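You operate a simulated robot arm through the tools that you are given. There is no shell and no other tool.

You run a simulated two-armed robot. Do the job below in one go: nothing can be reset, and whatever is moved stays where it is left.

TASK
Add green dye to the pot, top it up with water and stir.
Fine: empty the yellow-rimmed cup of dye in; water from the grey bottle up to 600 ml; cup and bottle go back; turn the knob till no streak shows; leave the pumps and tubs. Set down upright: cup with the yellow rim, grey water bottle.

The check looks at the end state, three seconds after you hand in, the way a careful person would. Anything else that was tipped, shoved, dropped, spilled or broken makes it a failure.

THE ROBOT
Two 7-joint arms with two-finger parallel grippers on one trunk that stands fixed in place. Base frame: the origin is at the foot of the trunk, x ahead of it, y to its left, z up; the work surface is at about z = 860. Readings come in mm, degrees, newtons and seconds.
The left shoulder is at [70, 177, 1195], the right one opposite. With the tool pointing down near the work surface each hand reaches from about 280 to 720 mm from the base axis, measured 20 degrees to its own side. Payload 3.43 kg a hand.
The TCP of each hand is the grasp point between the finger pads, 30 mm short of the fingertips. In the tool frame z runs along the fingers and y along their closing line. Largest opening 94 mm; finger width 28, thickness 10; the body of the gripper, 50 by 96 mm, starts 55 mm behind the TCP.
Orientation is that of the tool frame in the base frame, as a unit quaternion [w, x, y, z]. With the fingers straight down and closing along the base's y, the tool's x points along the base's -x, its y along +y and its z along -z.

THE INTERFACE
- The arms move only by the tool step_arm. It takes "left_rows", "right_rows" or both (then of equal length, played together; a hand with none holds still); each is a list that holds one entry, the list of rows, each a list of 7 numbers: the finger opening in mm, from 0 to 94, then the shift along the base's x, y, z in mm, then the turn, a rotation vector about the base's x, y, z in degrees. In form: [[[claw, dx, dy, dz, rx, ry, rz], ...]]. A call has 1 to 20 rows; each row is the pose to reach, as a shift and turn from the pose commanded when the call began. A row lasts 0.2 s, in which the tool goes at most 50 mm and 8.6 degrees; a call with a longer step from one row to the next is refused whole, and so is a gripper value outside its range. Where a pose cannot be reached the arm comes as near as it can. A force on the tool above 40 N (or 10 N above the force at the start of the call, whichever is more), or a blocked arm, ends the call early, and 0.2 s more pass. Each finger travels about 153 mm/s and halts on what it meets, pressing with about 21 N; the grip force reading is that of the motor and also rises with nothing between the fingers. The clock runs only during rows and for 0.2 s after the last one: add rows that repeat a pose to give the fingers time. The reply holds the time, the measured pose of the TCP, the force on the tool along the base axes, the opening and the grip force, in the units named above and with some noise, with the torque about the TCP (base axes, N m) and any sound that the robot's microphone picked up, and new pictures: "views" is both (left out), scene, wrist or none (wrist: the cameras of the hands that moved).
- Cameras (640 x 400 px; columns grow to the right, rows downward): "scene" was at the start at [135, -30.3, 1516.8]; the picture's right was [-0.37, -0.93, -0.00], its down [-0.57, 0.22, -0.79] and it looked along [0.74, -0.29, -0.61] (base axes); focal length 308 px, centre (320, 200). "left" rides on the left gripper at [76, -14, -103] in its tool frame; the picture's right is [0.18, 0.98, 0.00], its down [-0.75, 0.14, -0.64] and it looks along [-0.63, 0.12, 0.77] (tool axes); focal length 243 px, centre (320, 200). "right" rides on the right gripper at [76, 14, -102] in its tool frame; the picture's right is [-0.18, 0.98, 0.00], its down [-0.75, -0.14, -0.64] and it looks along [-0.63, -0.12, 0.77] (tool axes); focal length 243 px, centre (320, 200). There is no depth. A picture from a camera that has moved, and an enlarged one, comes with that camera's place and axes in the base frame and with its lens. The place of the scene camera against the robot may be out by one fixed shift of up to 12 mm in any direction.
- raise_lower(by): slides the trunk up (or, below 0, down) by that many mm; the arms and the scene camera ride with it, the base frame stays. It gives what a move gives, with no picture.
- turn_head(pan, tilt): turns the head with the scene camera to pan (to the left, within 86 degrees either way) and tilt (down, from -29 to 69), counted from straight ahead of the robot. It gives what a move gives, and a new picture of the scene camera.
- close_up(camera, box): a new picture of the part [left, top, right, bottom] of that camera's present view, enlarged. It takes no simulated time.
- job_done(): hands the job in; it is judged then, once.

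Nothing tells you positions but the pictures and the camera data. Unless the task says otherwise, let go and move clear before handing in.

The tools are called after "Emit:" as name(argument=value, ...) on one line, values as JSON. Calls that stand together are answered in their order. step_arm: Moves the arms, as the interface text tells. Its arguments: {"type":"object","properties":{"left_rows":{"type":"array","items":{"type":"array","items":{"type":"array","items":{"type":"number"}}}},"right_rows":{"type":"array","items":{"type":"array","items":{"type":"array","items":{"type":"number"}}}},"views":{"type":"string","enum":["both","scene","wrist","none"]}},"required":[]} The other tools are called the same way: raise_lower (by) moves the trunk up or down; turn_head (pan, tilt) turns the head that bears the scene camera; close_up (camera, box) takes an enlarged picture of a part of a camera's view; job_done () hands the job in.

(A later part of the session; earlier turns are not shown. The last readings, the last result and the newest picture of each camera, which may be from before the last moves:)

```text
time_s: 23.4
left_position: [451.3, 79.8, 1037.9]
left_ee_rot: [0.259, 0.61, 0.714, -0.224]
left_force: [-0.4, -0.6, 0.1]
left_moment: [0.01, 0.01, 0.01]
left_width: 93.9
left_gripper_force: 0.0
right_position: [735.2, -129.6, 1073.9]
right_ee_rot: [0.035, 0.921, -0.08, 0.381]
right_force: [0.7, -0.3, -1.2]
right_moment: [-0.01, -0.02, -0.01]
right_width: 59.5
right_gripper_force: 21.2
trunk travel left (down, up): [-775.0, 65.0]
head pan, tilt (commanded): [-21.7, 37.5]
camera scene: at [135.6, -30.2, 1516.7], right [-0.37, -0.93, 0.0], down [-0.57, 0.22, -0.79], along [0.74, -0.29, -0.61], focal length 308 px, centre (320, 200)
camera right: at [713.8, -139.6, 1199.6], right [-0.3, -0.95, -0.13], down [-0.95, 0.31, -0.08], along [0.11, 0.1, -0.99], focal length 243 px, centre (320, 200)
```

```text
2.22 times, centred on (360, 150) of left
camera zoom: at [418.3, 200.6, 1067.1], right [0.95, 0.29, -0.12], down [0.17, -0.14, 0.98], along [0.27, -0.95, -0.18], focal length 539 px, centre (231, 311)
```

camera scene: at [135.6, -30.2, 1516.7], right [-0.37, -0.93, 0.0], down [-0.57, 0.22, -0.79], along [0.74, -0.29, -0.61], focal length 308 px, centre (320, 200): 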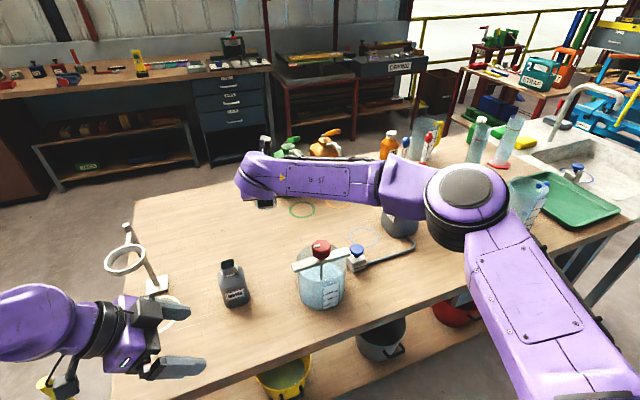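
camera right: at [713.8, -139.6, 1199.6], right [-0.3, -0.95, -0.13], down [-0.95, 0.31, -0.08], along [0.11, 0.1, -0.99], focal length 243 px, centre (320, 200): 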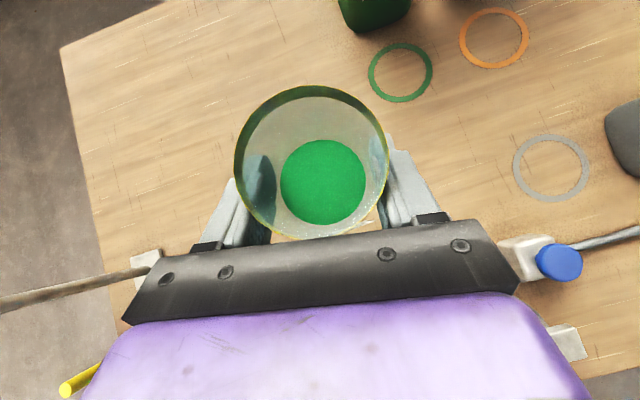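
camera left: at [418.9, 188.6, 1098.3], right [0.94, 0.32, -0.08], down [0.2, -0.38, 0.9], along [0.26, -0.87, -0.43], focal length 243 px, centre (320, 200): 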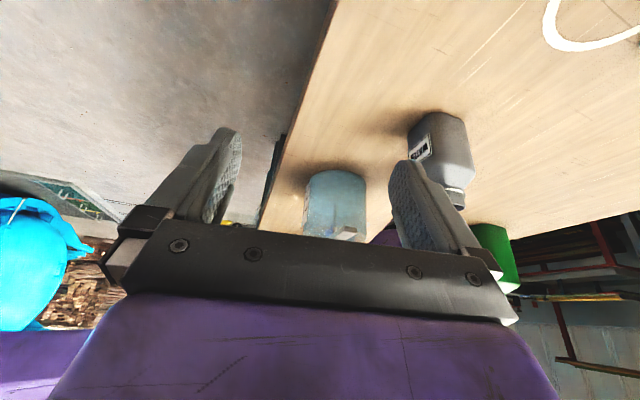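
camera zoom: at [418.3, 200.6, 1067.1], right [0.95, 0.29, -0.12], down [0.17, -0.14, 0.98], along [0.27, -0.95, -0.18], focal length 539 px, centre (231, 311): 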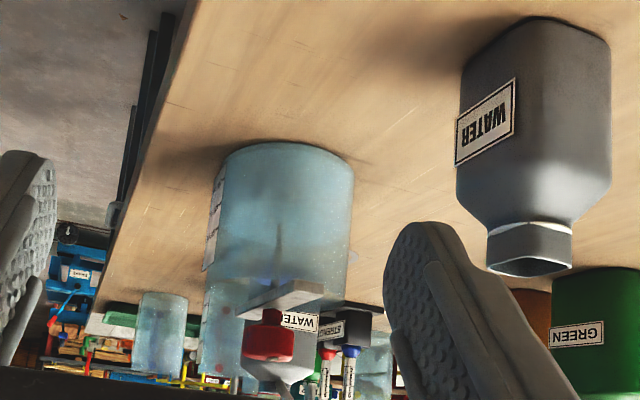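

The cup is lifted level and the left camera now sees pot, bar and knob. I'll carry the cup slowly back to a staging point beside the pot's near-left, well above the knob.

Emit:
step_arm(right_rows=[[[40, -10, 0, 2, 0, 0, 0], [40, -30, 0, 4, 0, 0, 0], [40, -57, 0, 6, 0, 0, 0], [40, -87, 0, 8, 0, 0, 0], [40, -117, 0, 8, 0, 0, 0], [40, -147, 0, 8, 0, 0, 0], [40, -173, 0, 8, 0, 0, 0], [40, -193, 0, 8, 0, 0, 0], [40, -205, 0, 8, 0, 0, 0], [40, -210, 0, 8, 0, 0, 0], [40, -210, 0, 8, 0, 0, 0]]], views="both")

Emit:
close_up(camera="left", box=[200, 50, 440, 230])

```text
time_s: 25.8
left_position: [451.2, 80.8, 1037.9]
left_ee_rot: [0.26, 0.61, 0.715, -0.222]
left_force: [0.8, -0.2, -0.7]
left_moment: [-0.01, -0.01, -0.01]
left_width: 93.8
left_gripper_force: 0.1
right_position: [525.8, -130.4, 1082.0]
right_ee_rot: [0.036, 0.921, -0.081, 0.38]
right_force: [0.8, -1.0, 0.0]
right_moment: [0.02, 0.0, -0.02]
right_width: 59.7
right_gripper_force: 21.4
trunk travel left (down, up): [-775.0, 65.0]
head pan, tilt (commanded): [-21.7, 37.5]
camera scene: at [135.2, -30.0, 1516.7], right [-0.37, -0.93, 0.0], down [-0.57, 0.22, -0.79], along [0.74, -0.29, -0.61], focal length 308 px, centre (320, 200)
camera right: at [503.0, -140.0, 1208.5], right [-0.3, -0.94, -0.13], down [-0.95, 0.31, -0.08], along [0.11, 0.1, -0.99], focal length 243 px, centre (320, 200)
```

scene: 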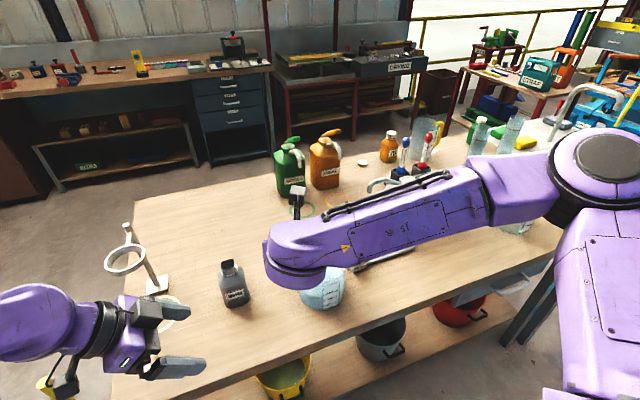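
right: 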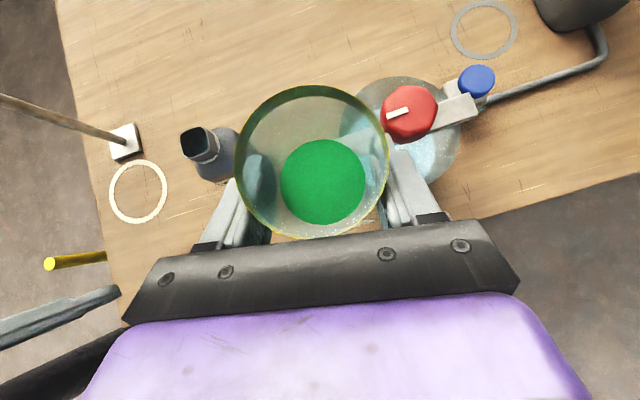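

```text
2.22 times, centred on (320, 140) of left
camera zoom: at [418.0, 200.7, 1067.2], right [0.95, 0.29, -0.12], down [0.17, -0.14, 0.98], along [0.27, -0.95, -0.18], focal length 539 px, centre (320, 333)
```

zoom: 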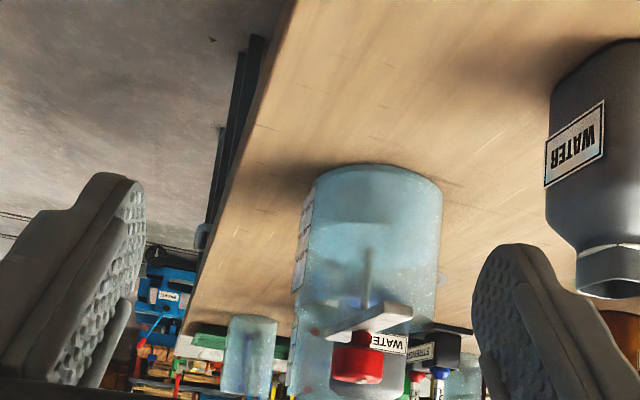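

The knob centre checks out at (566,-207) and the cup is staged left of it at z=1082. I'll pre-tilt the cup to 50° (not yet pouring) with its lip over the pot's near-left opening.

Emit:
step_arm(right_rows=[[[40, 0, -1.4, -4, 5, 0, 0], [40, 0, -2.8, -9, 11, 0, 0], [40, 0, -4.2, -14, 17, 0, 0], [40, 0, -5.6, -19, 23, 0, 0], [40, 0, -7, -24, 29, 0, 0], [40, 0, -8.4, -29, 35, 0, 0], [40, 0, -10, -35, 41, 0, 0], [40, 0, -11, -39, 46, 0, 0], [40, 0, -11.6, -41.5, 50, 0, 0], [40, 0, -11.6, -41.5, 50, 0, 0]]], views="both")

Emit:
close_up(camera="left", box=[240, 80, 440, 230])

Emit:
close_up(camera="scene", box=[230, 190, 410, 310])

```text
time_s: 28.0
left_position: [451.9, 80.8, 1038.3]
left_ee_rot: [0.26, 0.61, 0.715, -0.222]
left_force: [0.7, 1.0, -0.1]
left_moment: [-0.04, 0.01, -0.03]
left_width: 93.9
left_gripper_force: 0.2
right_position: [524.4, -140.9, 1039.7]
right_ee_rot: [-0.356, 0.849, -0.236, 0.311]
right_force: [-0.2, 0.7, -1.4]
right_moment: [-0.01, -0.02, -0.02]
right_width: 59.3
right_gripper_force: 20.9
trunk travel left (down, up): [-775.0, 65.0]
head pan, tilt (commanded): [-21.7, 37.5]
camera scene: at [135.1, -30.0, 1516.8], right [-0.37, -0.93, 0.0], down [-0.57, 0.22, -0.79], along [0.74, -0.29, -0.61], focal length 308 px, centre (320, 200)
camera right: at [503.6, -244.8, 1114.0], right [-0.3, -0.51, -0.81], down [-0.95, 0.26, 0.19], along [0.11, 0.82, -0.56], focal length 243 px, centre (320, 200)
```

scene: 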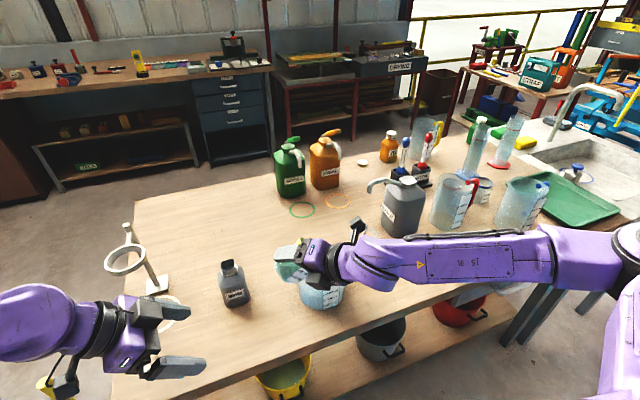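
right: 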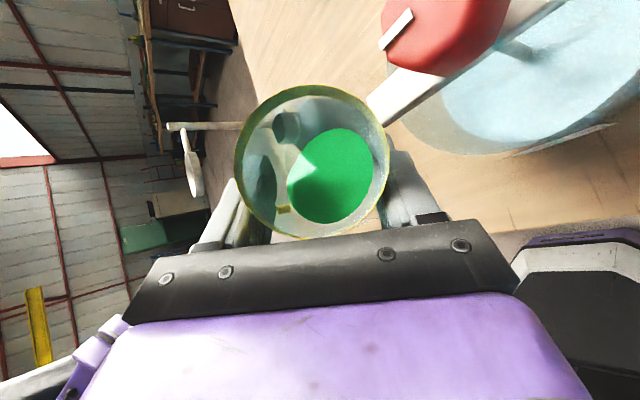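

```text
2.67 times, centred on (340, 155) of left
camera zoom: at [417.9, 200.7, 1067.2], right [0.95, 0.29, -0.12], down [0.17, -0.14, 0.98], along [0.27, -0.95, -0.18], focal length 647 px, centre (267, 320)
```

zoom: 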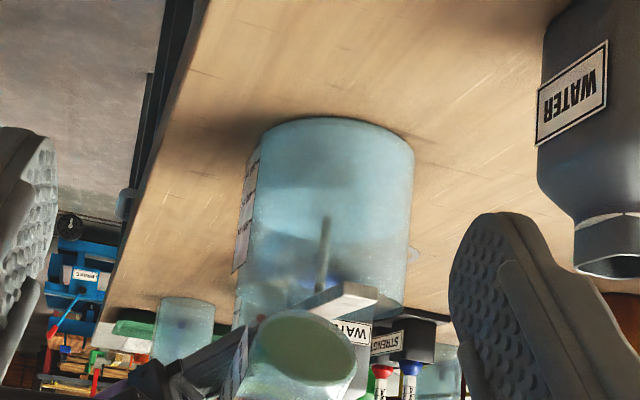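

```text
3.33 times, centred on (320, 250) of scene
camera zoom: at [135.1, -30.0, 1516.8], right [-0.37, -0.93, 0.0], down [-0.57, 0.22, -0.79], along [0.74, -0.29, -0.61], focal length 1027 px, centre (320, 33)
```

zoom: 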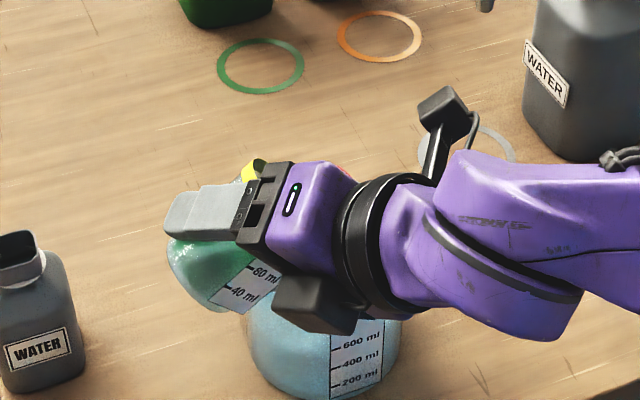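

Nothing has spilled at 50°, and the lip is over the opening. I'll now tip slowly to 70° about the lip to start the pour and watch where the stream lands.

Emit:
step_arm(right_rows=[[[40, 0, -0.2, 1.5, 2.5, 0, 0], [40, 0, -0.4, 2.9, 5, 0, 0], [40, 0, -0.6, 4.4, 7.5, 0, 0], [40, 0, -0.8, 5.8, 10, 0, 0], [40, 0, -1.3, 7, 12.5, 0, 0], [40, 0, -1.8, 8.2, 15, 0, 0], [40, 0, -2.4, 9.3, 17.5, 0, 0], [40, 0, -2.9, 10.5, 20, 0, 0]]], views="both")

Emit:
close_up(camera="left", box=[240, 80, 440, 230])

Emit:
close_up(camera="scene", box=[230, 190, 410, 310])

```text
time_s: 29.8
left_position: [452.0, 79.6, 1037.6]
left_ee_rot: [0.26, 0.61, 0.715, -0.222]
left_force: [0.1, -1.4, -0.3]
left_moment: [0.0, 0.01, 0.01]
left_width: 93.8
left_gripper_force: 0.1
right_position: [526.2, -145.1, 1051.2]
right_ee_rot: [-0.5, 0.774, -0.284, 0.265]
right_force: [-0.4, 0.9, -1.2]
right_moment: [-0.01, -0.02, -0.04]
right_width: 59.1
right_gripper_force: 20.9
trunk travel left (down, up): [-775.0, 65.0]
head pan, tilt (commanded): [-21.7, 37.5]
camera scene: at [135.1, -30.3, 1516.8], right [-0.37, -0.93, 0.0], down [-0.57, 0.22, -0.79], along [0.74, -0.29, -0.61], focal length 308 px, centre (320, 200)
camera right: at [503.8, -266.5, 1085.0], right [-0.3, -0.2, -0.93], down [-0.95, 0.18, 0.27], along [0.11, 0.96, -0.25], focal length 243 px, centre (320, 200)
```

scene: 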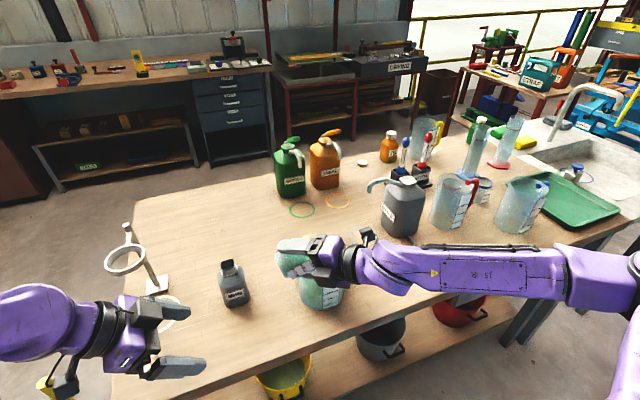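
right: 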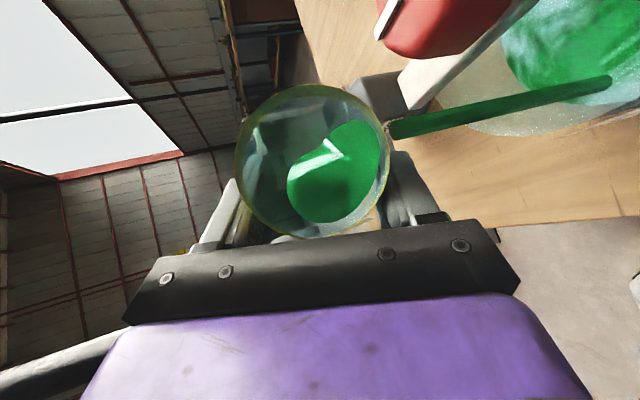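

```text
2.67 times, centred on (340, 155) of left
camera zoom: at [417.9, 200.5, 1067.3], right [0.95, 0.29, -0.12], down [0.17, -0.14, 0.98], along [0.27, -0.95, -0.18], focal length 647 px, centre (267, 320)
```

zoom: 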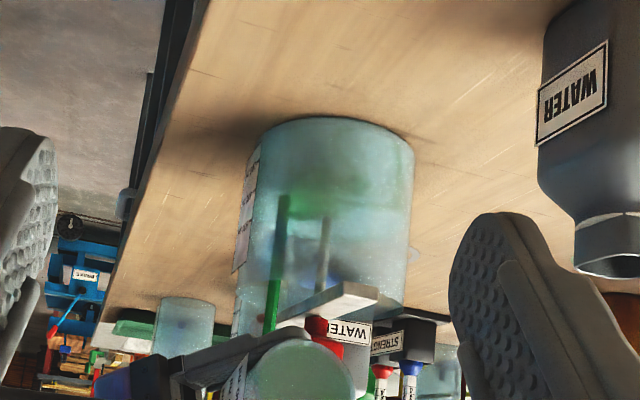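

```text
3.33 times, centred on (320, 250) of scene
camera zoom: at [135.1, -30.3, 1516.8], right [-0.37, -0.93, 0.0], down [-0.57, 0.22, -0.79], along [0.74, -0.29, -0.61], focal length 1027 px, centre (320, 33)
```

zoom: 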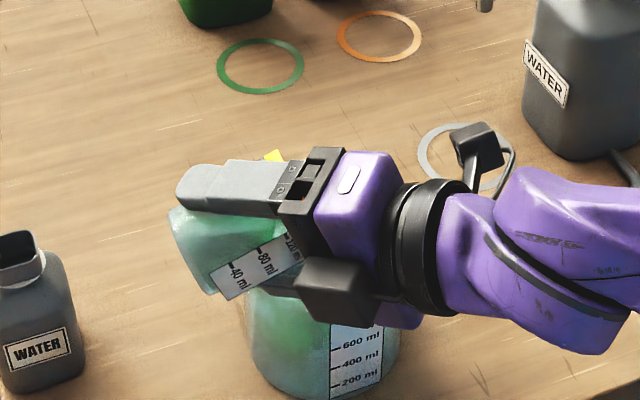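

The green stream falls cleanly inside the pot. I'll keep tipping slowly to 115° about the lip so that the cup empties completely.

Emit:
step_arm(right_rows=[[[40, 0, -0.7, 1.1, 2.5, 0, 0], [40, 0, -1.5, 2.2, 5, 0, 0], [40, 0, -2.4, 3.2, 7.5, 0, 0], [40, 0, -3.4, 4.3, 10, 0, 0], [40, 0, -4.5, 5, 12.5, 0, 0], [40, 0, -5.6, 5.6, 15, 0, 0], [40, 0, -6.8, 6.7, 17.5, 0, 0], [40, 0, -8.1, 7.8, 20, 0, 0], [40, 0, -9.5, 8.3, 22.5, 0, 0], [40, 0, -10.9, 8.7, 25, 0, 0], [40, 0, -12.3, 9.1, 27.5, 0, 0], [40, 0, -13.8, 9.4, 30, 0, 0], [40, 0, -15.4, 10.1, 32.5, 0, 0], [40, 0, -17, 10.8, 35, 0, 0], [40, 0, -18.7, 11.4, 37.5, 0, 0], [40, 0, -20.5, 12, 40, 0, 0], [40, 0, -22.3, 12.4, 42.5, 0, 0], [40, 0, -24.1, 12.8, 45, 0, 0], [40, 0, -24.1, 12.8, 45, 0, 0], [40, 0, -24.1, 12.8, 45, 0, 0]]], views="both")

Emit:
close_up(camera="left", box=[240, 80, 440, 230])

Emit:
close_up(camera="scene", box=[230, 190, 410, 310])

```text
time_s: 34.0
left_position: [451.7, 81.1, 1037.4]
left_ee_rot: [0.26, 0.61, 0.716, -0.222]
left_force: [-0.1, -0.2, -0.3]
left_moment: [0.02, -0.02, 0.02]
left_width: 93.8
left_gripper_force: 0.1
right_position: [524.7, -168.7, 1064.2]
right_ee_rot: [0.757, -0.523, 0.365, -0.137]
right_force: [0.4, -0.3, -0.1]
right_moment: [0.0, -0.01, 0.0]
right_width: 58.7
right_gripper_force: 20.6
trunk travel left (down, up): [-775.0, 65.0]
head pan, tilt (commanded): [-21.7, 37.5]
camera scene: at [135.0, -30.2, 1516.8], right [-0.37, -0.93, 0.0], down [-0.57, 0.22, -0.79], along [0.74, -0.29, -0.61], focal length 308 px, centre (320, 200)
camera right: at [503.6, -278.7, 1001.3], right [-0.3, 0.51, -0.8], down [-0.95, -0.06, 0.32], along [0.11, 0.86, 0.51], focal length 243 px, centre (320, 200)
```

scene: 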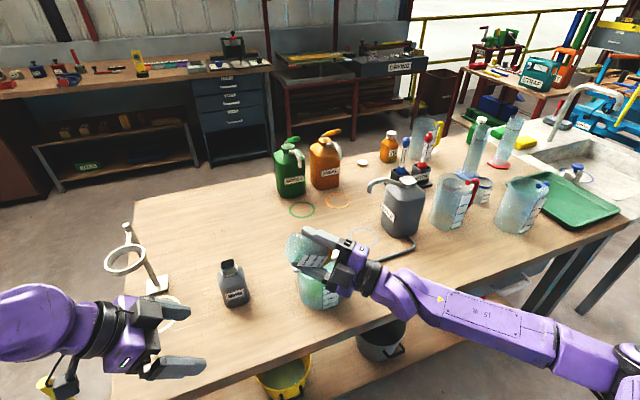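
right: 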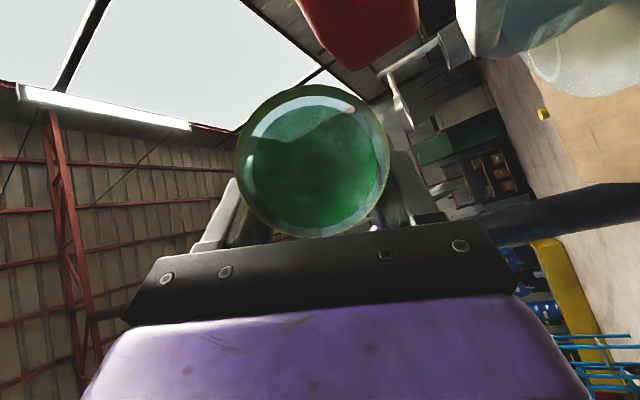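

```text
2.67 times, centred on (340, 155) of left
camera zoom: at [417.9, 200.6, 1067.3], right [0.95, 0.29, -0.12], down [0.17, -0.14, 0.98], along [0.27, -0.95, -0.18], focal length 647 px, centre (267, 320)
```

zoom: 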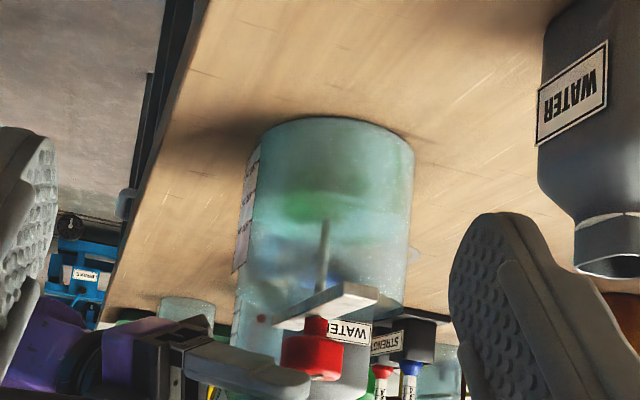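

```text
3.33 times, centred on (320, 250) of scene
camera zoom: at [135.0, -30.2, 1516.8], right [-0.37, -0.93, 0.0], down [-0.57, 0.22, -0.79], along [0.74, -0.29, -0.61], focal length 1027 px, centre (320, 33)
```

zoom: 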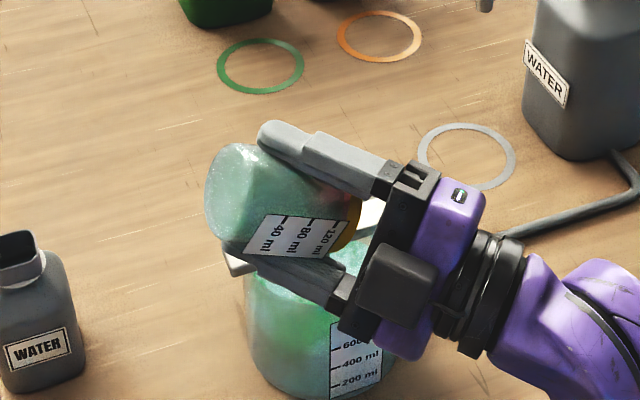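

The dye has largely gone in, though the cup's inside still looks green. I'll hold a little longer and take a close look inside the cup.

Emit:
step_arm(right_rows=[[[40, 0, -1.8, 0.3, 2.5, 0, 0], [40, 0, -3.6, 0.5, 5, 0, 0], [40, 0, -3.6, 0.5, 5, 0, 0], [40, 0, -3.6, 0.5, 5, 0, 0], [40, 0, -3.6, 0.5, 5, 0, 0], [40, 0, -3.6, 0.5, 5, 0, 0]]], views="none")

Emit:
close_up(camera="right", box=[220, 70, 400, 250])

Emit:
close_up(camera="scene", box=[270, 215, 360, 315])

```text
time_s: 35.4
left_position: [451.3, 80.2, 1037.9]
left_ee_rot: [0.26, 0.61, 0.715, -0.222]
left_force: [-0.6, -0.2, -0.2]
left_moment: [0.01, -0.02, -0.02]
left_width: 94.0
left_gripper_force: 0.0
right_position: [524.0, -171.7, 1064.3]
right_ee_rot: [0.779, -0.491, 0.37, -0.12]
right_force: [0.3, 0.1, 0.1]
right_moment: [0.0, 0.0, 0.01]
right_width: 58.5
right_gripper_force: 21.1
trunk travel left (down, up): [-775.0, 65.0]
head pan, tilt (commanded): [-21.7, 37.5]
```

```text
2.22 times, centred on (310, 160) of right
camera zoom: at [503.6, -276.2, 992.5], right [-0.3, 0.58, -0.76], down [-0.95, -0.09, 0.31], along [0.11, 0.81, 0.58], focal length 539 px, centre (342, 289)
```

zoom: 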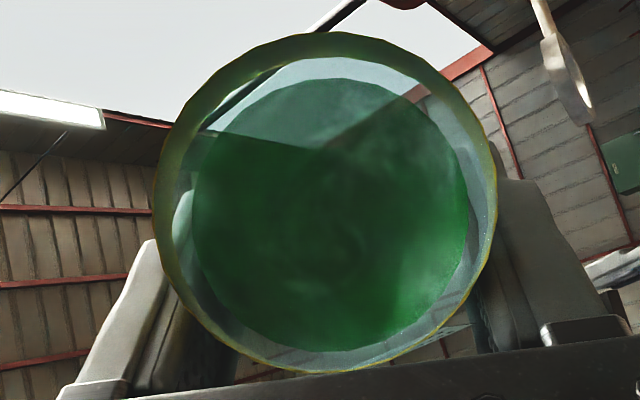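

```text
4.00 times, centred on (315, 265) of scene
camera zoom: at [135.0, -30.2, 1516.8], right [-0.37, -0.93, 0.0], down [-0.57, 0.22, -0.79], along [0.74, -0.29, -0.61], focal length 1232 px, centre (340, -60)
```

zoom: 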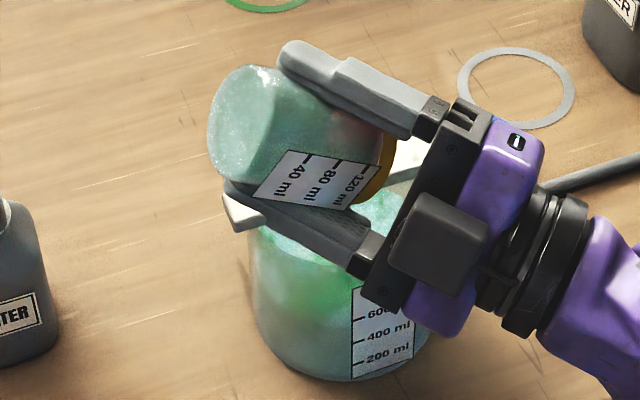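

At 120° a green tint remains on the cup's base; it may just be a film. I'll hold for two more seconds and compare.

Emit:
step_arm(right_rows=[[[40, 0, 0, 0, 0, 0, 0], [40, 0, 0, 0, 0, 0, 0], [40, 0, 0, 0, 0, 0, 0], [40, 0, 0, 0, 0, 0, 0], [40, 0, 0, 0, 0, 0, 0], [40, 0, 0, 0, 0, 0, 0], [40, 0, 0, 0, 0, 0, 0], [40, 0, 0, 0, 0, 0, 0], [40, 0, 0, 0, 0, 0, 0], [40, 0, 0, 0, 0, 0, 0]]], views="none")

Emit:
close_up(camera="right", box=[220, 70, 400, 250])

Emit:
close_up(camera="left", box=[260, 100, 400, 240])

```text
time_s: 37.6
left_position: [450.3, 80.4, 1036.9]
left_ee_rot: [0.259, 0.61, 0.715, -0.223]
left_force: [-0.3, 0.0, 0.7]
left_moment: [0.03, 0.01, 0.01]
left_width: 94.0
left_gripper_force: 0.2
right_position: [524.6, -171.5, 1064.4]
right_ee_rot: [0.779, -0.491, 0.37, -0.12]
right_force: [-0.1, -0.2, -0.7]
right_moment: [0.03, 0.04, 0.01]
right_width: 58.6
right_gripper_force: 20.7
trunk travel left (down, up): [-775.0, 65.0]
head pan, tilt (commanded): [-21.7, 37.5]
```

```text
2.22 times, centred on (310, 160) of right
camera zoom: at [503.6, -276.2, 992.5], right [-0.3, 0.58, -0.76], down [-0.95, -0.09, 0.31], along [0.11, 0.81, 0.58], focal length 539 px, centre (342, 289)
```

zoom: 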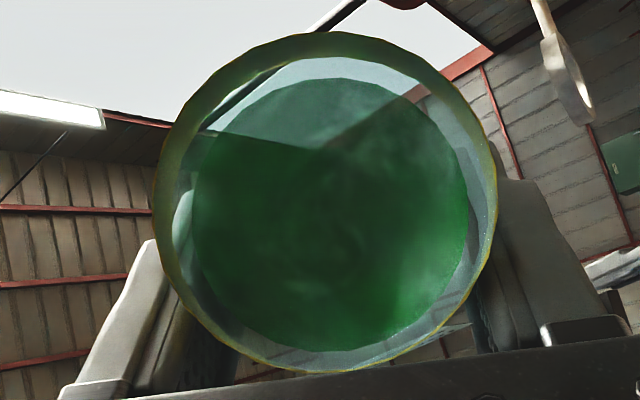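

```text
2.86 times, centred on (330, 170) of left
camera zoom: at [417.9, 200.6, 1067.3], right [0.95, 0.29, -0.12], down [0.17, -0.14, 0.98], along [0.27, -0.95, -0.18], focal length 693 px, centre (291, 286)
```

zoom: 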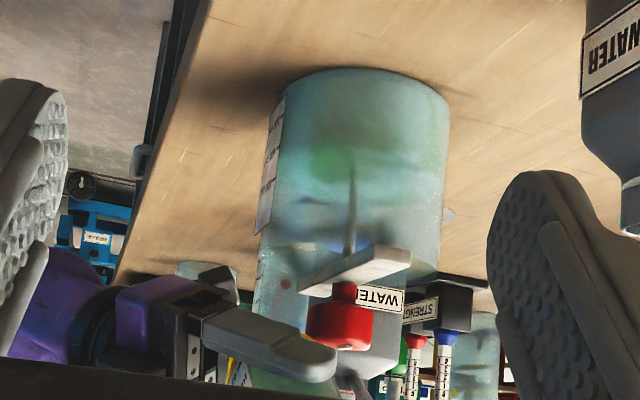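

The tint is unchanged over two seconds, so it is only a stain and the cup is empty. I'll bring the cup back upright while drawing it up and away from the pot.

Emit:
step_arm(right_rows=[[[40, 0, 2.8, 3, -8, 0, 0], [40, 0, 5.6, 6, -16, 0, 0], [40, 0, 8.4, 9, -24, 0, 0], [40, 0, 11.2, 12, -32, 0, 0], [40, 0, 14, 15, -40, 0, 0], [40, 0, 16.8, 18, -48, 0, 0], [40, 0, 19.6, 21, -56, 0, 0], [40, 0, 22.4, 24, -64, 0, 0], [40, 0, 25.2, 26, -72, 0, 0], [40, 0, 28, 28, -80, 0, 0], [40, 0, 30.8, 28, -88, 0, 0], [40, 0, 33.6, 28, -96, 0, 0], [40, 0, 36.4, 28, -104, 0, 0], [40, 0, 39.2, 28, -112, 0, 0], [40, 0, 42, 28, -120, 0, 0], [40, 0, 42, 28, -120, 0, 0]]], views="both")

Emit:
close_up(camera="right", box=[220, 70, 400, 250])

Emit:
close_up(camera="left", box=[260, 100, 400, 240])

```text
time_s: 41.0
left_position: [450.5, 80.9, 1038.0]
left_ee_rot: [0.26, 0.61, 0.715, -0.223]
left_force: [0.2, 0.5, -0.1]
left_moment: [-0.02, -0.03, 0.01]
left_width: 93.9
left_gripper_force: 0.1
right_position: [525.4, -131.1, 1092.8]
right_ee_rot: [0.037, 0.921, -0.081, 0.38]
right_force: [0.1, -0.6, -1.0]
right_moment: [0.03, 0.0, 0.02]
right_width: 58.5
right_gripper_force: 21.3
trunk travel left (down, up): [-775.0, 65.0]
head pan, tilt (commanded): [-21.7, 37.5]
camera scene: at [135.0, -30.8, 1516.8], right [-0.37, -0.93, 0.0], down [-0.57, 0.23, -0.79], along [0.74, -0.29, -0.61], focal length 308 px, centre (320, 200)
camera right: at [503.6, -140.6, 1219.0], right [-0.3, -0.95, -0.13], down [-0.95, 0.31, -0.08], along [0.11, 0.09, -0.99], focal length 243 px, centre (320, 200)
```

scene: 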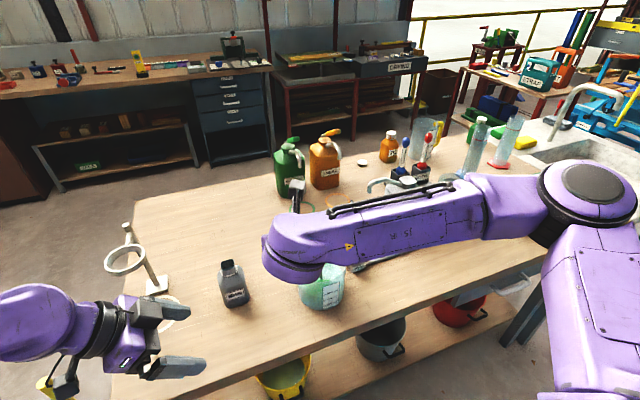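
right: 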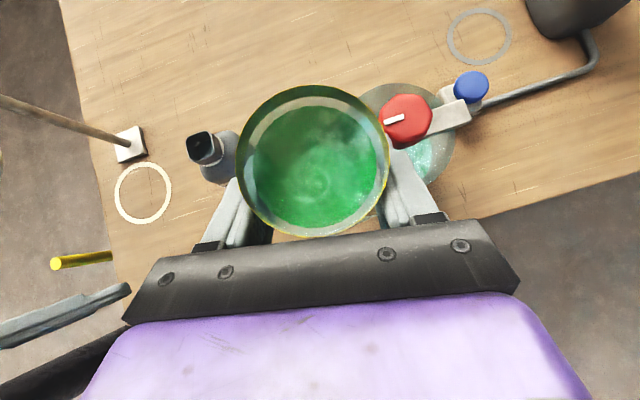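

```text
2.22 times, centred on (310, 160) of right
camera zoom: at [503.6, -140.6, 1219.0], right [-0.3, -0.95, -0.13], down [-0.95, 0.31, -0.08], along [0.11, 0.09, -0.99], focal length 539 px, centre (342, 289)
```

zoom: 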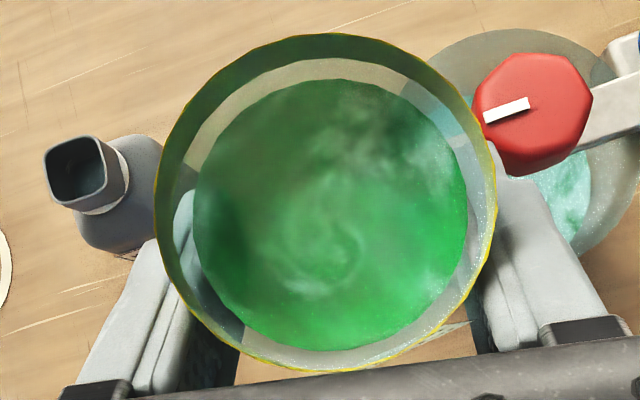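

```text
2.86 times, centred on (330, 170) of left
camera zoom: at [417.8, 200.2, 1067.4], right [0.95, 0.29, -0.12], down [0.17, -0.14, 0.98], along [0.27, -0.95, -0.18], focal length 693 px, centre (291, 286)
```

zoom: 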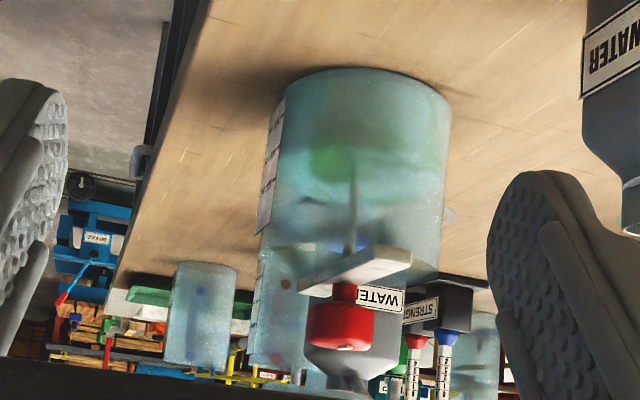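

The cup now shows a cloudy green disc from above, so I want a side view to be sure it is empty. I'll lower the held cup left of the pot into the left camera's view.

Emit:
step_arm(right_rows=[[[40, -10, 20, -25, 0, 0, 0], [40, -18, 38, -55, 0, 0, 0], [40, -25, 51, -88, 0, 0, 0], [40, -25, 51, -92, 0, 0, 0]]], views="none")

Emit:
close_up(camera="left", box=[240, 100, 420, 240])

Emit:
close_up(camera="right", box=[220, 70, 400, 250])

Emit:
close_up(camera="scene", box=[240, 200, 400, 320])

```text
time_s: 42.0
left_position: [451.6, 81.2, 1038.8]
left_ee_rot: [0.26, 0.61, 0.715, -0.222]
left_force: [-0.1, 0.2, 0.1]
left_moment: [0.03, -0.05, -0.01]
left_width: 93.8
left_gripper_force: 0.2
right_position: [500.2, -77.8, 1000.3]
right_ee_rot: [0.035, 0.92, -0.081, 0.381]
right_force: [-0.4, 0.4, -1.3]
right_moment: [0.01, 0.0, 0.0]
right_width: 58.2
right_gripper_force: 21.0
trunk travel left (down, up): [-775.0, 65.0]
head pan, tilt (commanded): [-21.7, 37.5]
```

```text
2.86 times, centred on (330, 170) of left
camera zoom: at [417.8, 200.7, 1067.3], right [0.95, 0.29, -0.12], down [0.17, -0.14, 0.98], along [0.27, -0.95, -0.18], focal length 693 px, centre (291, 286)
```

zoom: 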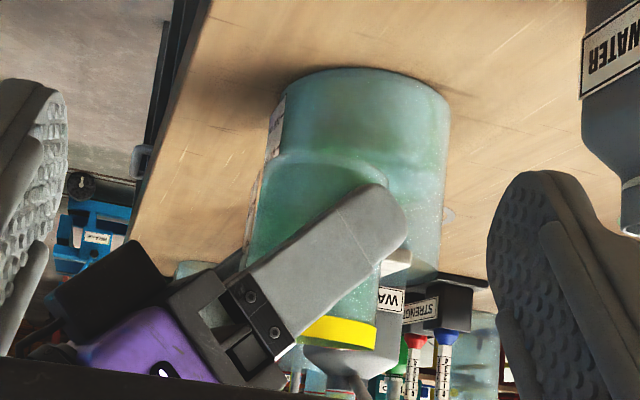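

```text
2.22 times, centred on (310, 160) of right
camera zoom: at [478.3, -89.0, 1127.0], right [-0.3, -0.95, -0.13], down [-0.95, 0.31, -0.08], along [0.11, 0.1, -0.99], focal length 539 px, centre (342, 289)
```

zoom: 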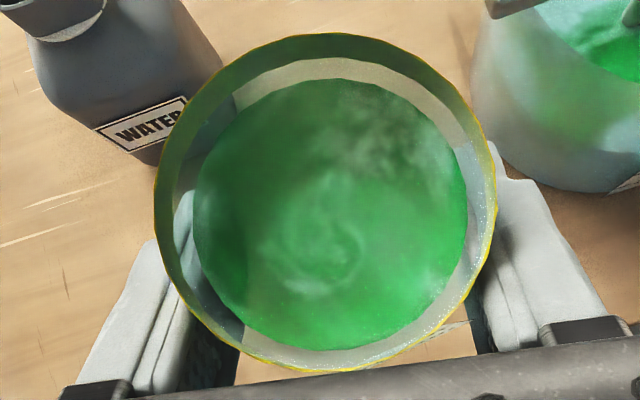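

```text
3.33 times, centred on (320, 260) of scene
camera zoom: at [134.9, -30.0, 1516.8], right [-0.37, -0.93, 0.0], down [-0.57, 0.22, -0.79], along [0.74, -0.29, -0.61], focal length 1027 px, centre (320, 0)
```

zoom: 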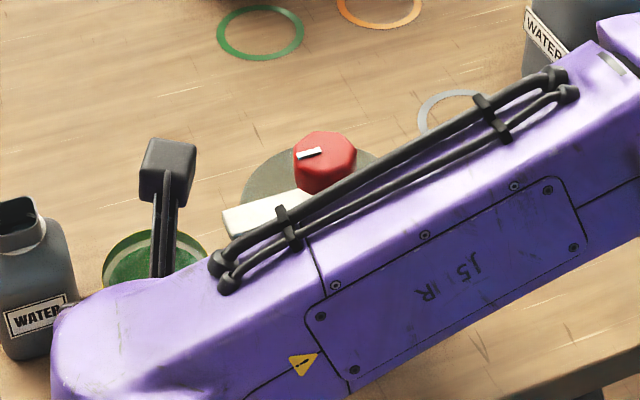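

The side view shows no liquid level, only a green stain on the glass, so the cup is empty. I'll carry it back along the same route and set it down on its original spot.

Emit:
step_arm(right_rows=[[[40, 0, 0, 40, 0, 0, 0], [40, 10, -4, 80, 0, 0, 0], [40, 45, -12, 90, 0, 0, 0], [40, 85, -20, 90, 0, 0, 0], [40, 125, -28, 90, 0, 0, 0], [40, 165, -36, 90, 0, 0, 0], [40, 200, -44, 90, 0, 0, 0], [40, 225, -49, 90, 0, 0, 0], [40, 235, -50.8, 80, 0, 0, 0], [40, 235, -50.8, 45, 0, 0, 0], [40, 235, -50.8, 5, 0, 0, 0], [40, 235, -50.8, -35, 0, 0, 0], [40, 235, -50.8, -65, 0, 0, 0], [40, 235, -50.8, -85, 0, 0, 0], [40, 235, -50.8, -95, 0, 0, 0], [40, 235, -50.8, -99, 0, 0, 0], [40, 235, -50.8, -101, 0, 0, 0], [40, 235, -50.8, -101, 0, 0, 0]]], views="both")

```text
time_s: 45.8
left_position: [450.1, 82.0, 1039.2]
left_ee_rot: [0.26, 0.61, 0.715, -0.222]
left_force: [-0.3, 0.0, 0.6]
left_moment: [0.0, -0.01, 0.03]
left_width: 94.1
left_gripper_force: 0.1
right_position: [734.3, -130.5, 901.7]
right_ee_rot: [0.035, 0.92, -0.08, 0.381]
right_force: [1.7, -0.8, 7.3]
right_moment: [-0.21, -0.1, 0.04]
right_width: 58.3
right_gripper_force: 20.9
trunk travel left (down, up): [-775.0, 65.0]
head pan, tilt (commanded): [-21.7, 37.5]
camera scene: at [133.9, -29.8, 1517.0], right [-0.37, -0.93, 0.0], down [-0.57, 0.22, -0.79], along [0.74, -0.29, -0.61], focal length 308 px, centre (320, 200)
camera right: at [712.8, -139.7, 1027.4], right [-0.3, -0.95, -0.13], down [-0.95, 0.31, -0.08], along [0.12, 0.1, -0.99], focal length 243 px, centre (320, 200)
```

scene: 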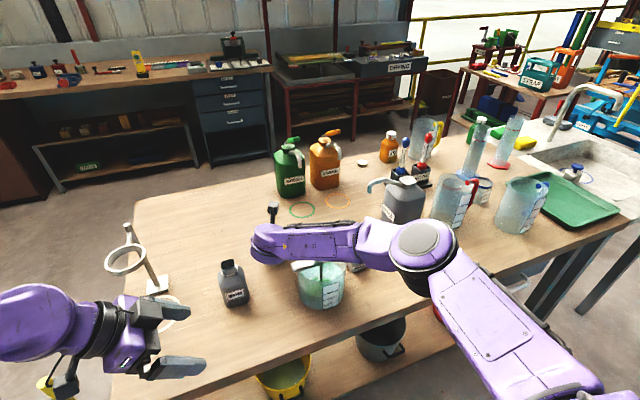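
right: 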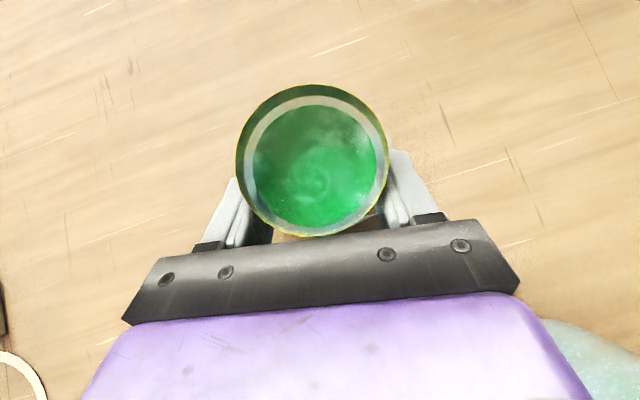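

The cup is on the bench, pressed with about 7 N. I'll ease off 2 mm, open the fingers evenly, and back out along the tool axis.

Emit:
step_arm(right_rows=[[[40, 0, 0, 1.5, 0, 0, 0], [40, 0, 0, 2, 0, 0, 0], [66, 0, 0, 2, 0, 0, 0], [80, 0, 0, 2, 0, 0, 0], [94, 0, 0, 2, 0, 0, 0], [94, 0, 0, 2, 0, 0, 0]]], views="wrist")

```text
time_s: 47.2
left_position: [450.4, 81.1, 1038.4]
left_ee_rot: [0.26, 0.61, 0.715, -0.223]
left_force: [-0.4, 0.1, 0.5]
left_moment: [0.04, 0.01, 0.0]
left_width: 94.0
left_gripper_force: 0.0
right_position: [734.9, -128.3, 901.5]
right_ee_rot: [0.035, 0.92, -0.081, 0.381]
right_force: [0.7, -1.1, -0.1]
right_moment: [0.01, 0.03, -0.02]
right_width: 94.2
right_gripper_force: 0.0
trunk travel left (down, up): [-775.0, 65.0]
head pan, tilt (commanded): [-21.7, 37.5]
camera right: at [713.1, -139.7, 1027.9], right [-0.3, -0.95, -0.13], down [-0.95, 0.31, -0.08], along [0.11, 0.1, -0.99], focal length 243 px, centre (320, 200)
```

right: 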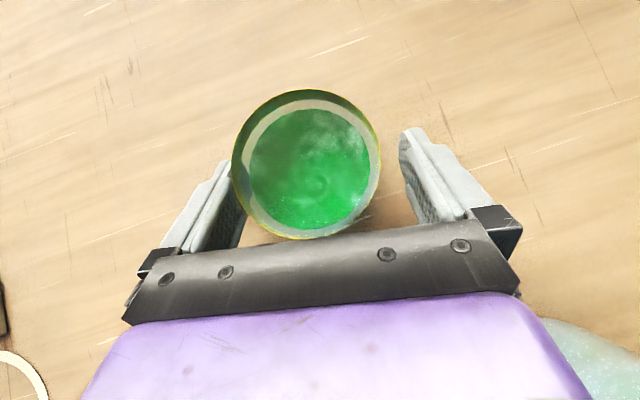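

The cup stands where it was. I'll back the hand out along the tool direction and check the cup and the pot.

Emit:
step_arm(right_rows=[[[94, -14, 2.5, 14, 0, 0, 0], [94, -35, 6.2, 35, 0, 0, 0], [94, -56, 9.9, 57, 0, 0, 0], [94, -84, 14.8, 85, 0, 0, 0], [94, -100, 18, 125, 0, 0, 0], [94, -110, 20, 165, 0, 0, 0], [94, -110, 20, 200, 0, 0, 0], [94, -110, 20, 200, 0, 0, 0]]], views="both")

Emit:
close_up(camera="right", box=[270, 60, 390, 160])

Emit:
close_up(camera="left", box=[260, 100, 400, 240])

```text
time_s: 49.0
left_position: [450.5, 81.0, 1038.8]
left_ee_rot: [0.26, 0.61, 0.715, -0.222]
left_force: [0.0, -0.1, -0.1]
left_moment: [0.03, 0.02, -0.01]
left_width: 93.9
left_gripper_force: 0.0
right_position: [625.3, -110.4, 1100.9]
right_ee_rot: [0.036, 0.921, -0.081, 0.38]
right_force: [0.5, 0.3, -0.2]
right_moment: [-0.01, 0.01, -0.02]
right_width: 94.0
right_gripper_force: 0.1
trunk travel left (down, up): [-775.0, 65.0]
head pan, tilt (commanded): [-21.7, 37.5]
camera scene: at [135.6, -30.1, 1516.7], right [-0.37, -0.93, 0.0], down [-0.57, 0.22, -0.79], along [0.74, -0.29, -0.61], focal length 308 px, centre (320, 200)
camera right: at [604.7, -120.0, 1228.3], right [-0.3, -0.95, -0.13], down [-0.95, 0.31, -0.08], along [0.11, 0.1, -0.99], focal length 243 px, centre (320, 200)
```

scene: 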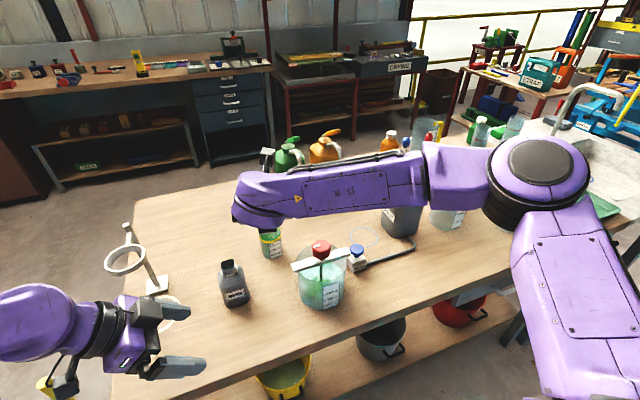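
right: 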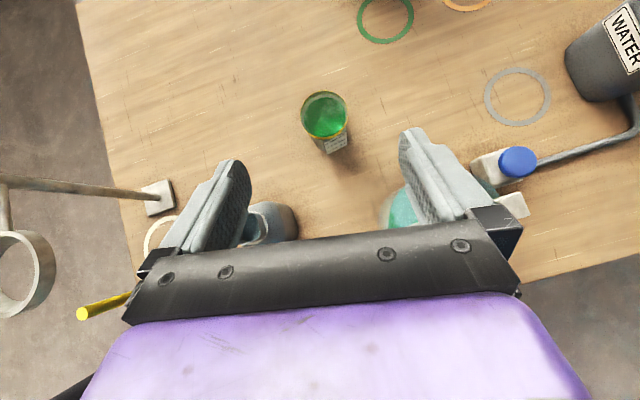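

```text
4.00 times, centred on (330, 110) of right
camera zoom: at [604.7, -120.0, 1228.3], right [-0.3, -0.95, -0.13], down [-0.95, 0.31, -0.08], along [0.11, 0.1, -0.99], focal length 970 px, centre (280, 560)
```

zoom: 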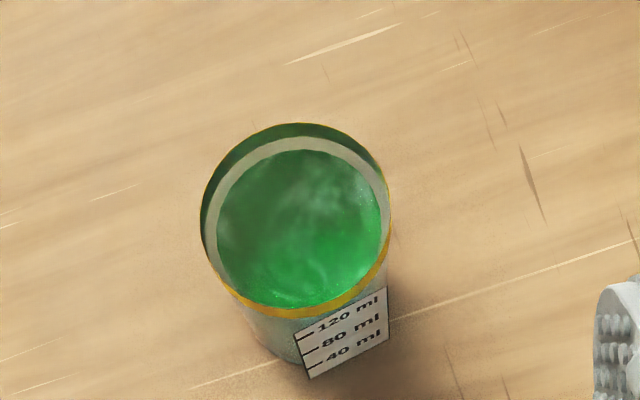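

```text
2.86 times, centred on (330, 170) of left
camera zoom: at [418.2, 200.7, 1067.1], right [0.95, 0.29, -0.12], down [0.17, -0.14, 0.98], along [0.27, -0.95, -0.18], focal length 693 px, centre (291, 286)
```

zoom: 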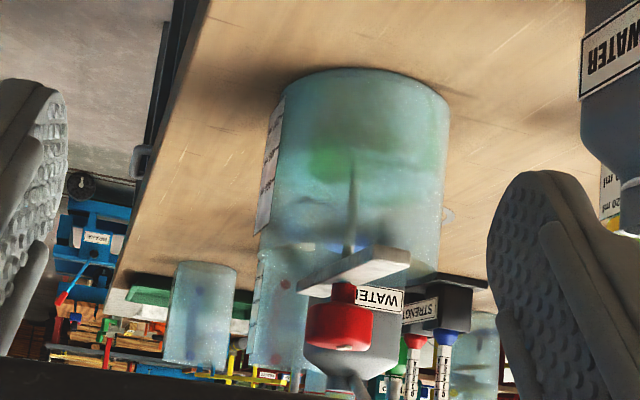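

I'll look at the cup and pot again from the scene camera to be sure the cup is really empty.

Emit:
close_up(camera="scene", box=[252, 222, 292, 264])

Emit:
close_up(camera="scene", box=[290, 235, 354, 315])

```text
9.52 times, centred on (272, 243) of scene
camera zoom: at [135.6, -30.1, 1516.7], right [-0.37, -0.93, 0.0], down [-0.57, 0.22, -0.79], along [0.74, -0.29, -0.61], focal length 2934 px, centre (777, -210)
```

zoom: 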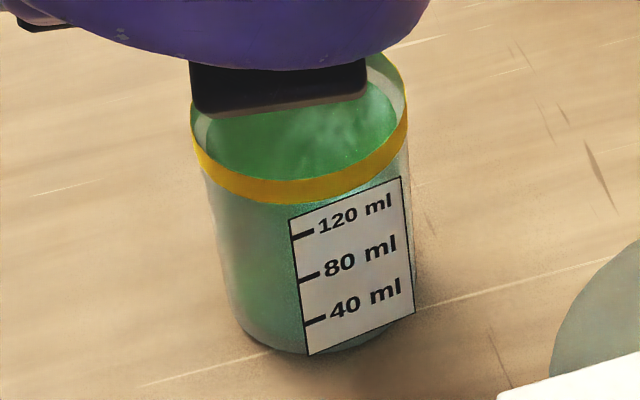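

```text
5.00 times, centred on (322, 275) of scene
camera zoom: at [135.6, -30.1, 1516.7], right [-0.37, -0.93, 0.0], down [-0.57, 0.22, -0.79], along [0.74, -0.29, -0.61], focal length 1540 px, centre (310, -175)
```

zoom: 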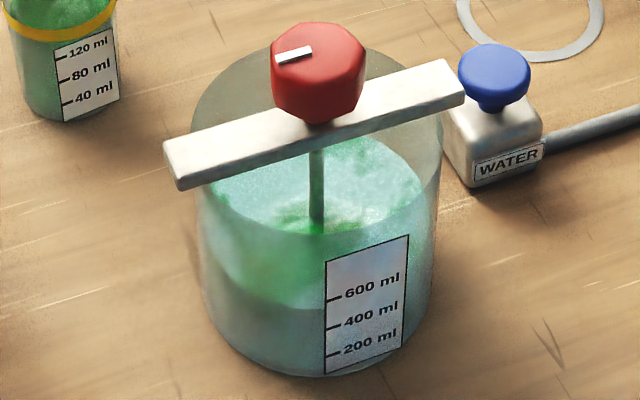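

The cup's tint is only a stain on its walls (no level line), and the pot now reads about 490–500 ml with green streaks. Next is the small grey bottle: I'll shift the left lookout further left, and move the right hand over to inspect the bottle from above.

Emit:
step_arm(left_rows=[[[94, 0, 20, 5, 0, 0, 0], [94, 0, 45, 10, 0, 0, 0], [94, 0, 70, 10, 0, 0, 0], [94, 0, 70, 10, 0, 0, 0]]], views="none")

Emit:
step_arm(right_rows=[[[94, -20, 20, 5, 0, 0, 2.5], [94, -45, 45, 5, 0, 0, 5], [94, -75, 72, 5, 0, 0, 7.5], [94, -105, 100, 5, 0, 0, 10], [94, -105, 100, 5, 0, 0, 10]]], views="both")

Emit:
close_up(camera="right", box=[250, 40, 410, 200])

Emit:
close_up(camera="left", box=[220, 80, 460, 240])

```text
time_s: 50.0
left_position: [449.4, 151.0, 1048.5]
left_ee_rot: [0.26, 0.61, 0.715, -0.223]
left_force: [-0.3, -0.2, -0.1]
left_moment: [0.02, -0.02, -0.01]
left_width: 93.9
left_gripper_force: 0.0
right_position: [626.1, -110.7, 1101.0]
right_ee_rot: [0.036, 0.92, -0.081, 0.381]
right_force: [1.0, -0.2, -0.2]
right_moment: [-0.02, -0.02, -0.03]
right_width: 93.9
right_gripper_force: 0.1
trunk travel left (down, up): [-775.0, 65.0]
head pan, tilt (commanded): [-21.7, 37.5]
```

```text
time_s: 51.2
left_position: [450.5, 149.6, 1047.6]
left_ee_rot: [0.259, 0.61, 0.715, -0.223]
left_force: [0.3, -1.1, -0.7]
left_moment: [-0.01, 0.01, 0.0]
left_width: 94.0
left_gripper_force: 0.1
right_position: [519.1, -9.5, 1107.6]
right_ee_rot: [0.001, 0.924, 0.0, 0.381]
right_force: [1.0, 0.3, 0.3]
right_moment: [0.06, 0.0, 0.0]
right_width: 94.0
right_gripper_force: 0.1
trunk travel left (down, up): [-775.0, 65.0]
head pan, tilt (commanded): [-21.7, 37.5]
camera scene: at [135.6, -30.7, 1516.7], right [-0.37, -0.93, 0.0], down [-0.57, 0.23, -0.79], along [0.74, -0.29, -0.61], focal length 308 px, centre (320, 200)
camera right: at [501.3, -23.4, 1233.5], right [-0.13, -0.98, -0.13], down [-0.99, 0.14, -0.08], along [0.09, 0.11, -0.99], focal length 243 px, centre (320, 200)
```

scene: 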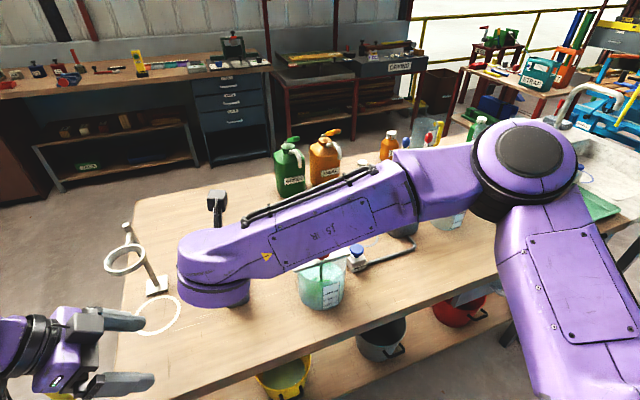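
right: 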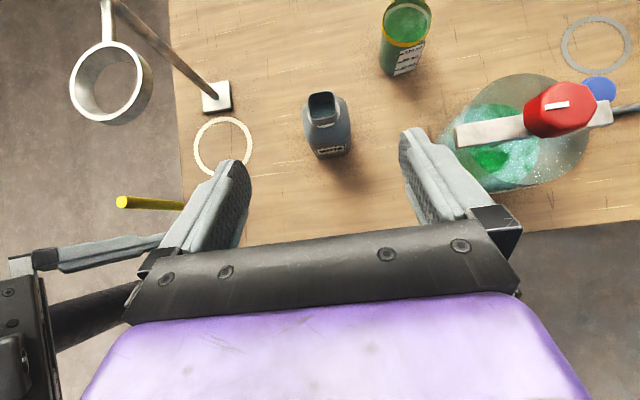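

```text
2.50 times, centred on (330, 120) of right
camera zoom: at [501.3, -23.4, 1233.5], right [-0.13, -0.98, -0.13], down [-0.99, 0.14, -0.08], along [0.09, 0.11, -0.99], focal length 606 px, centre (295, 400)
```

zoom: 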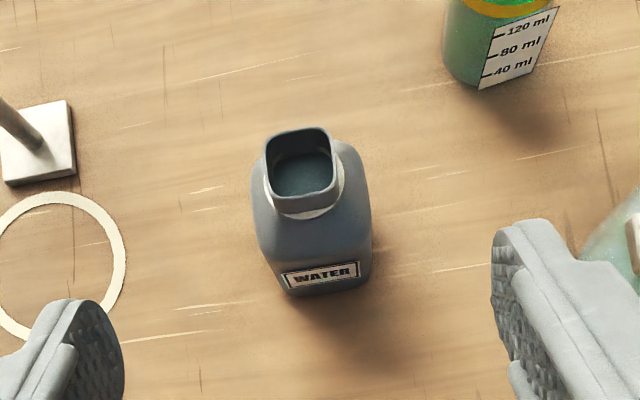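

```text
2.50 times, centred on (340, 160) of left
camera zoom: at [417.8, 270.1, 1077.2], right [0.95, 0.29, -0.12], down [0.17, -0.14, 0.98], along [0.27, -0.95, -0.18], focal length 606 px, centre (270, 300)
```

zoom: 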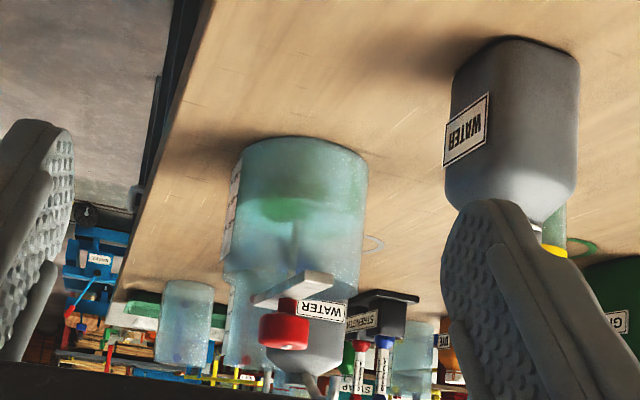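

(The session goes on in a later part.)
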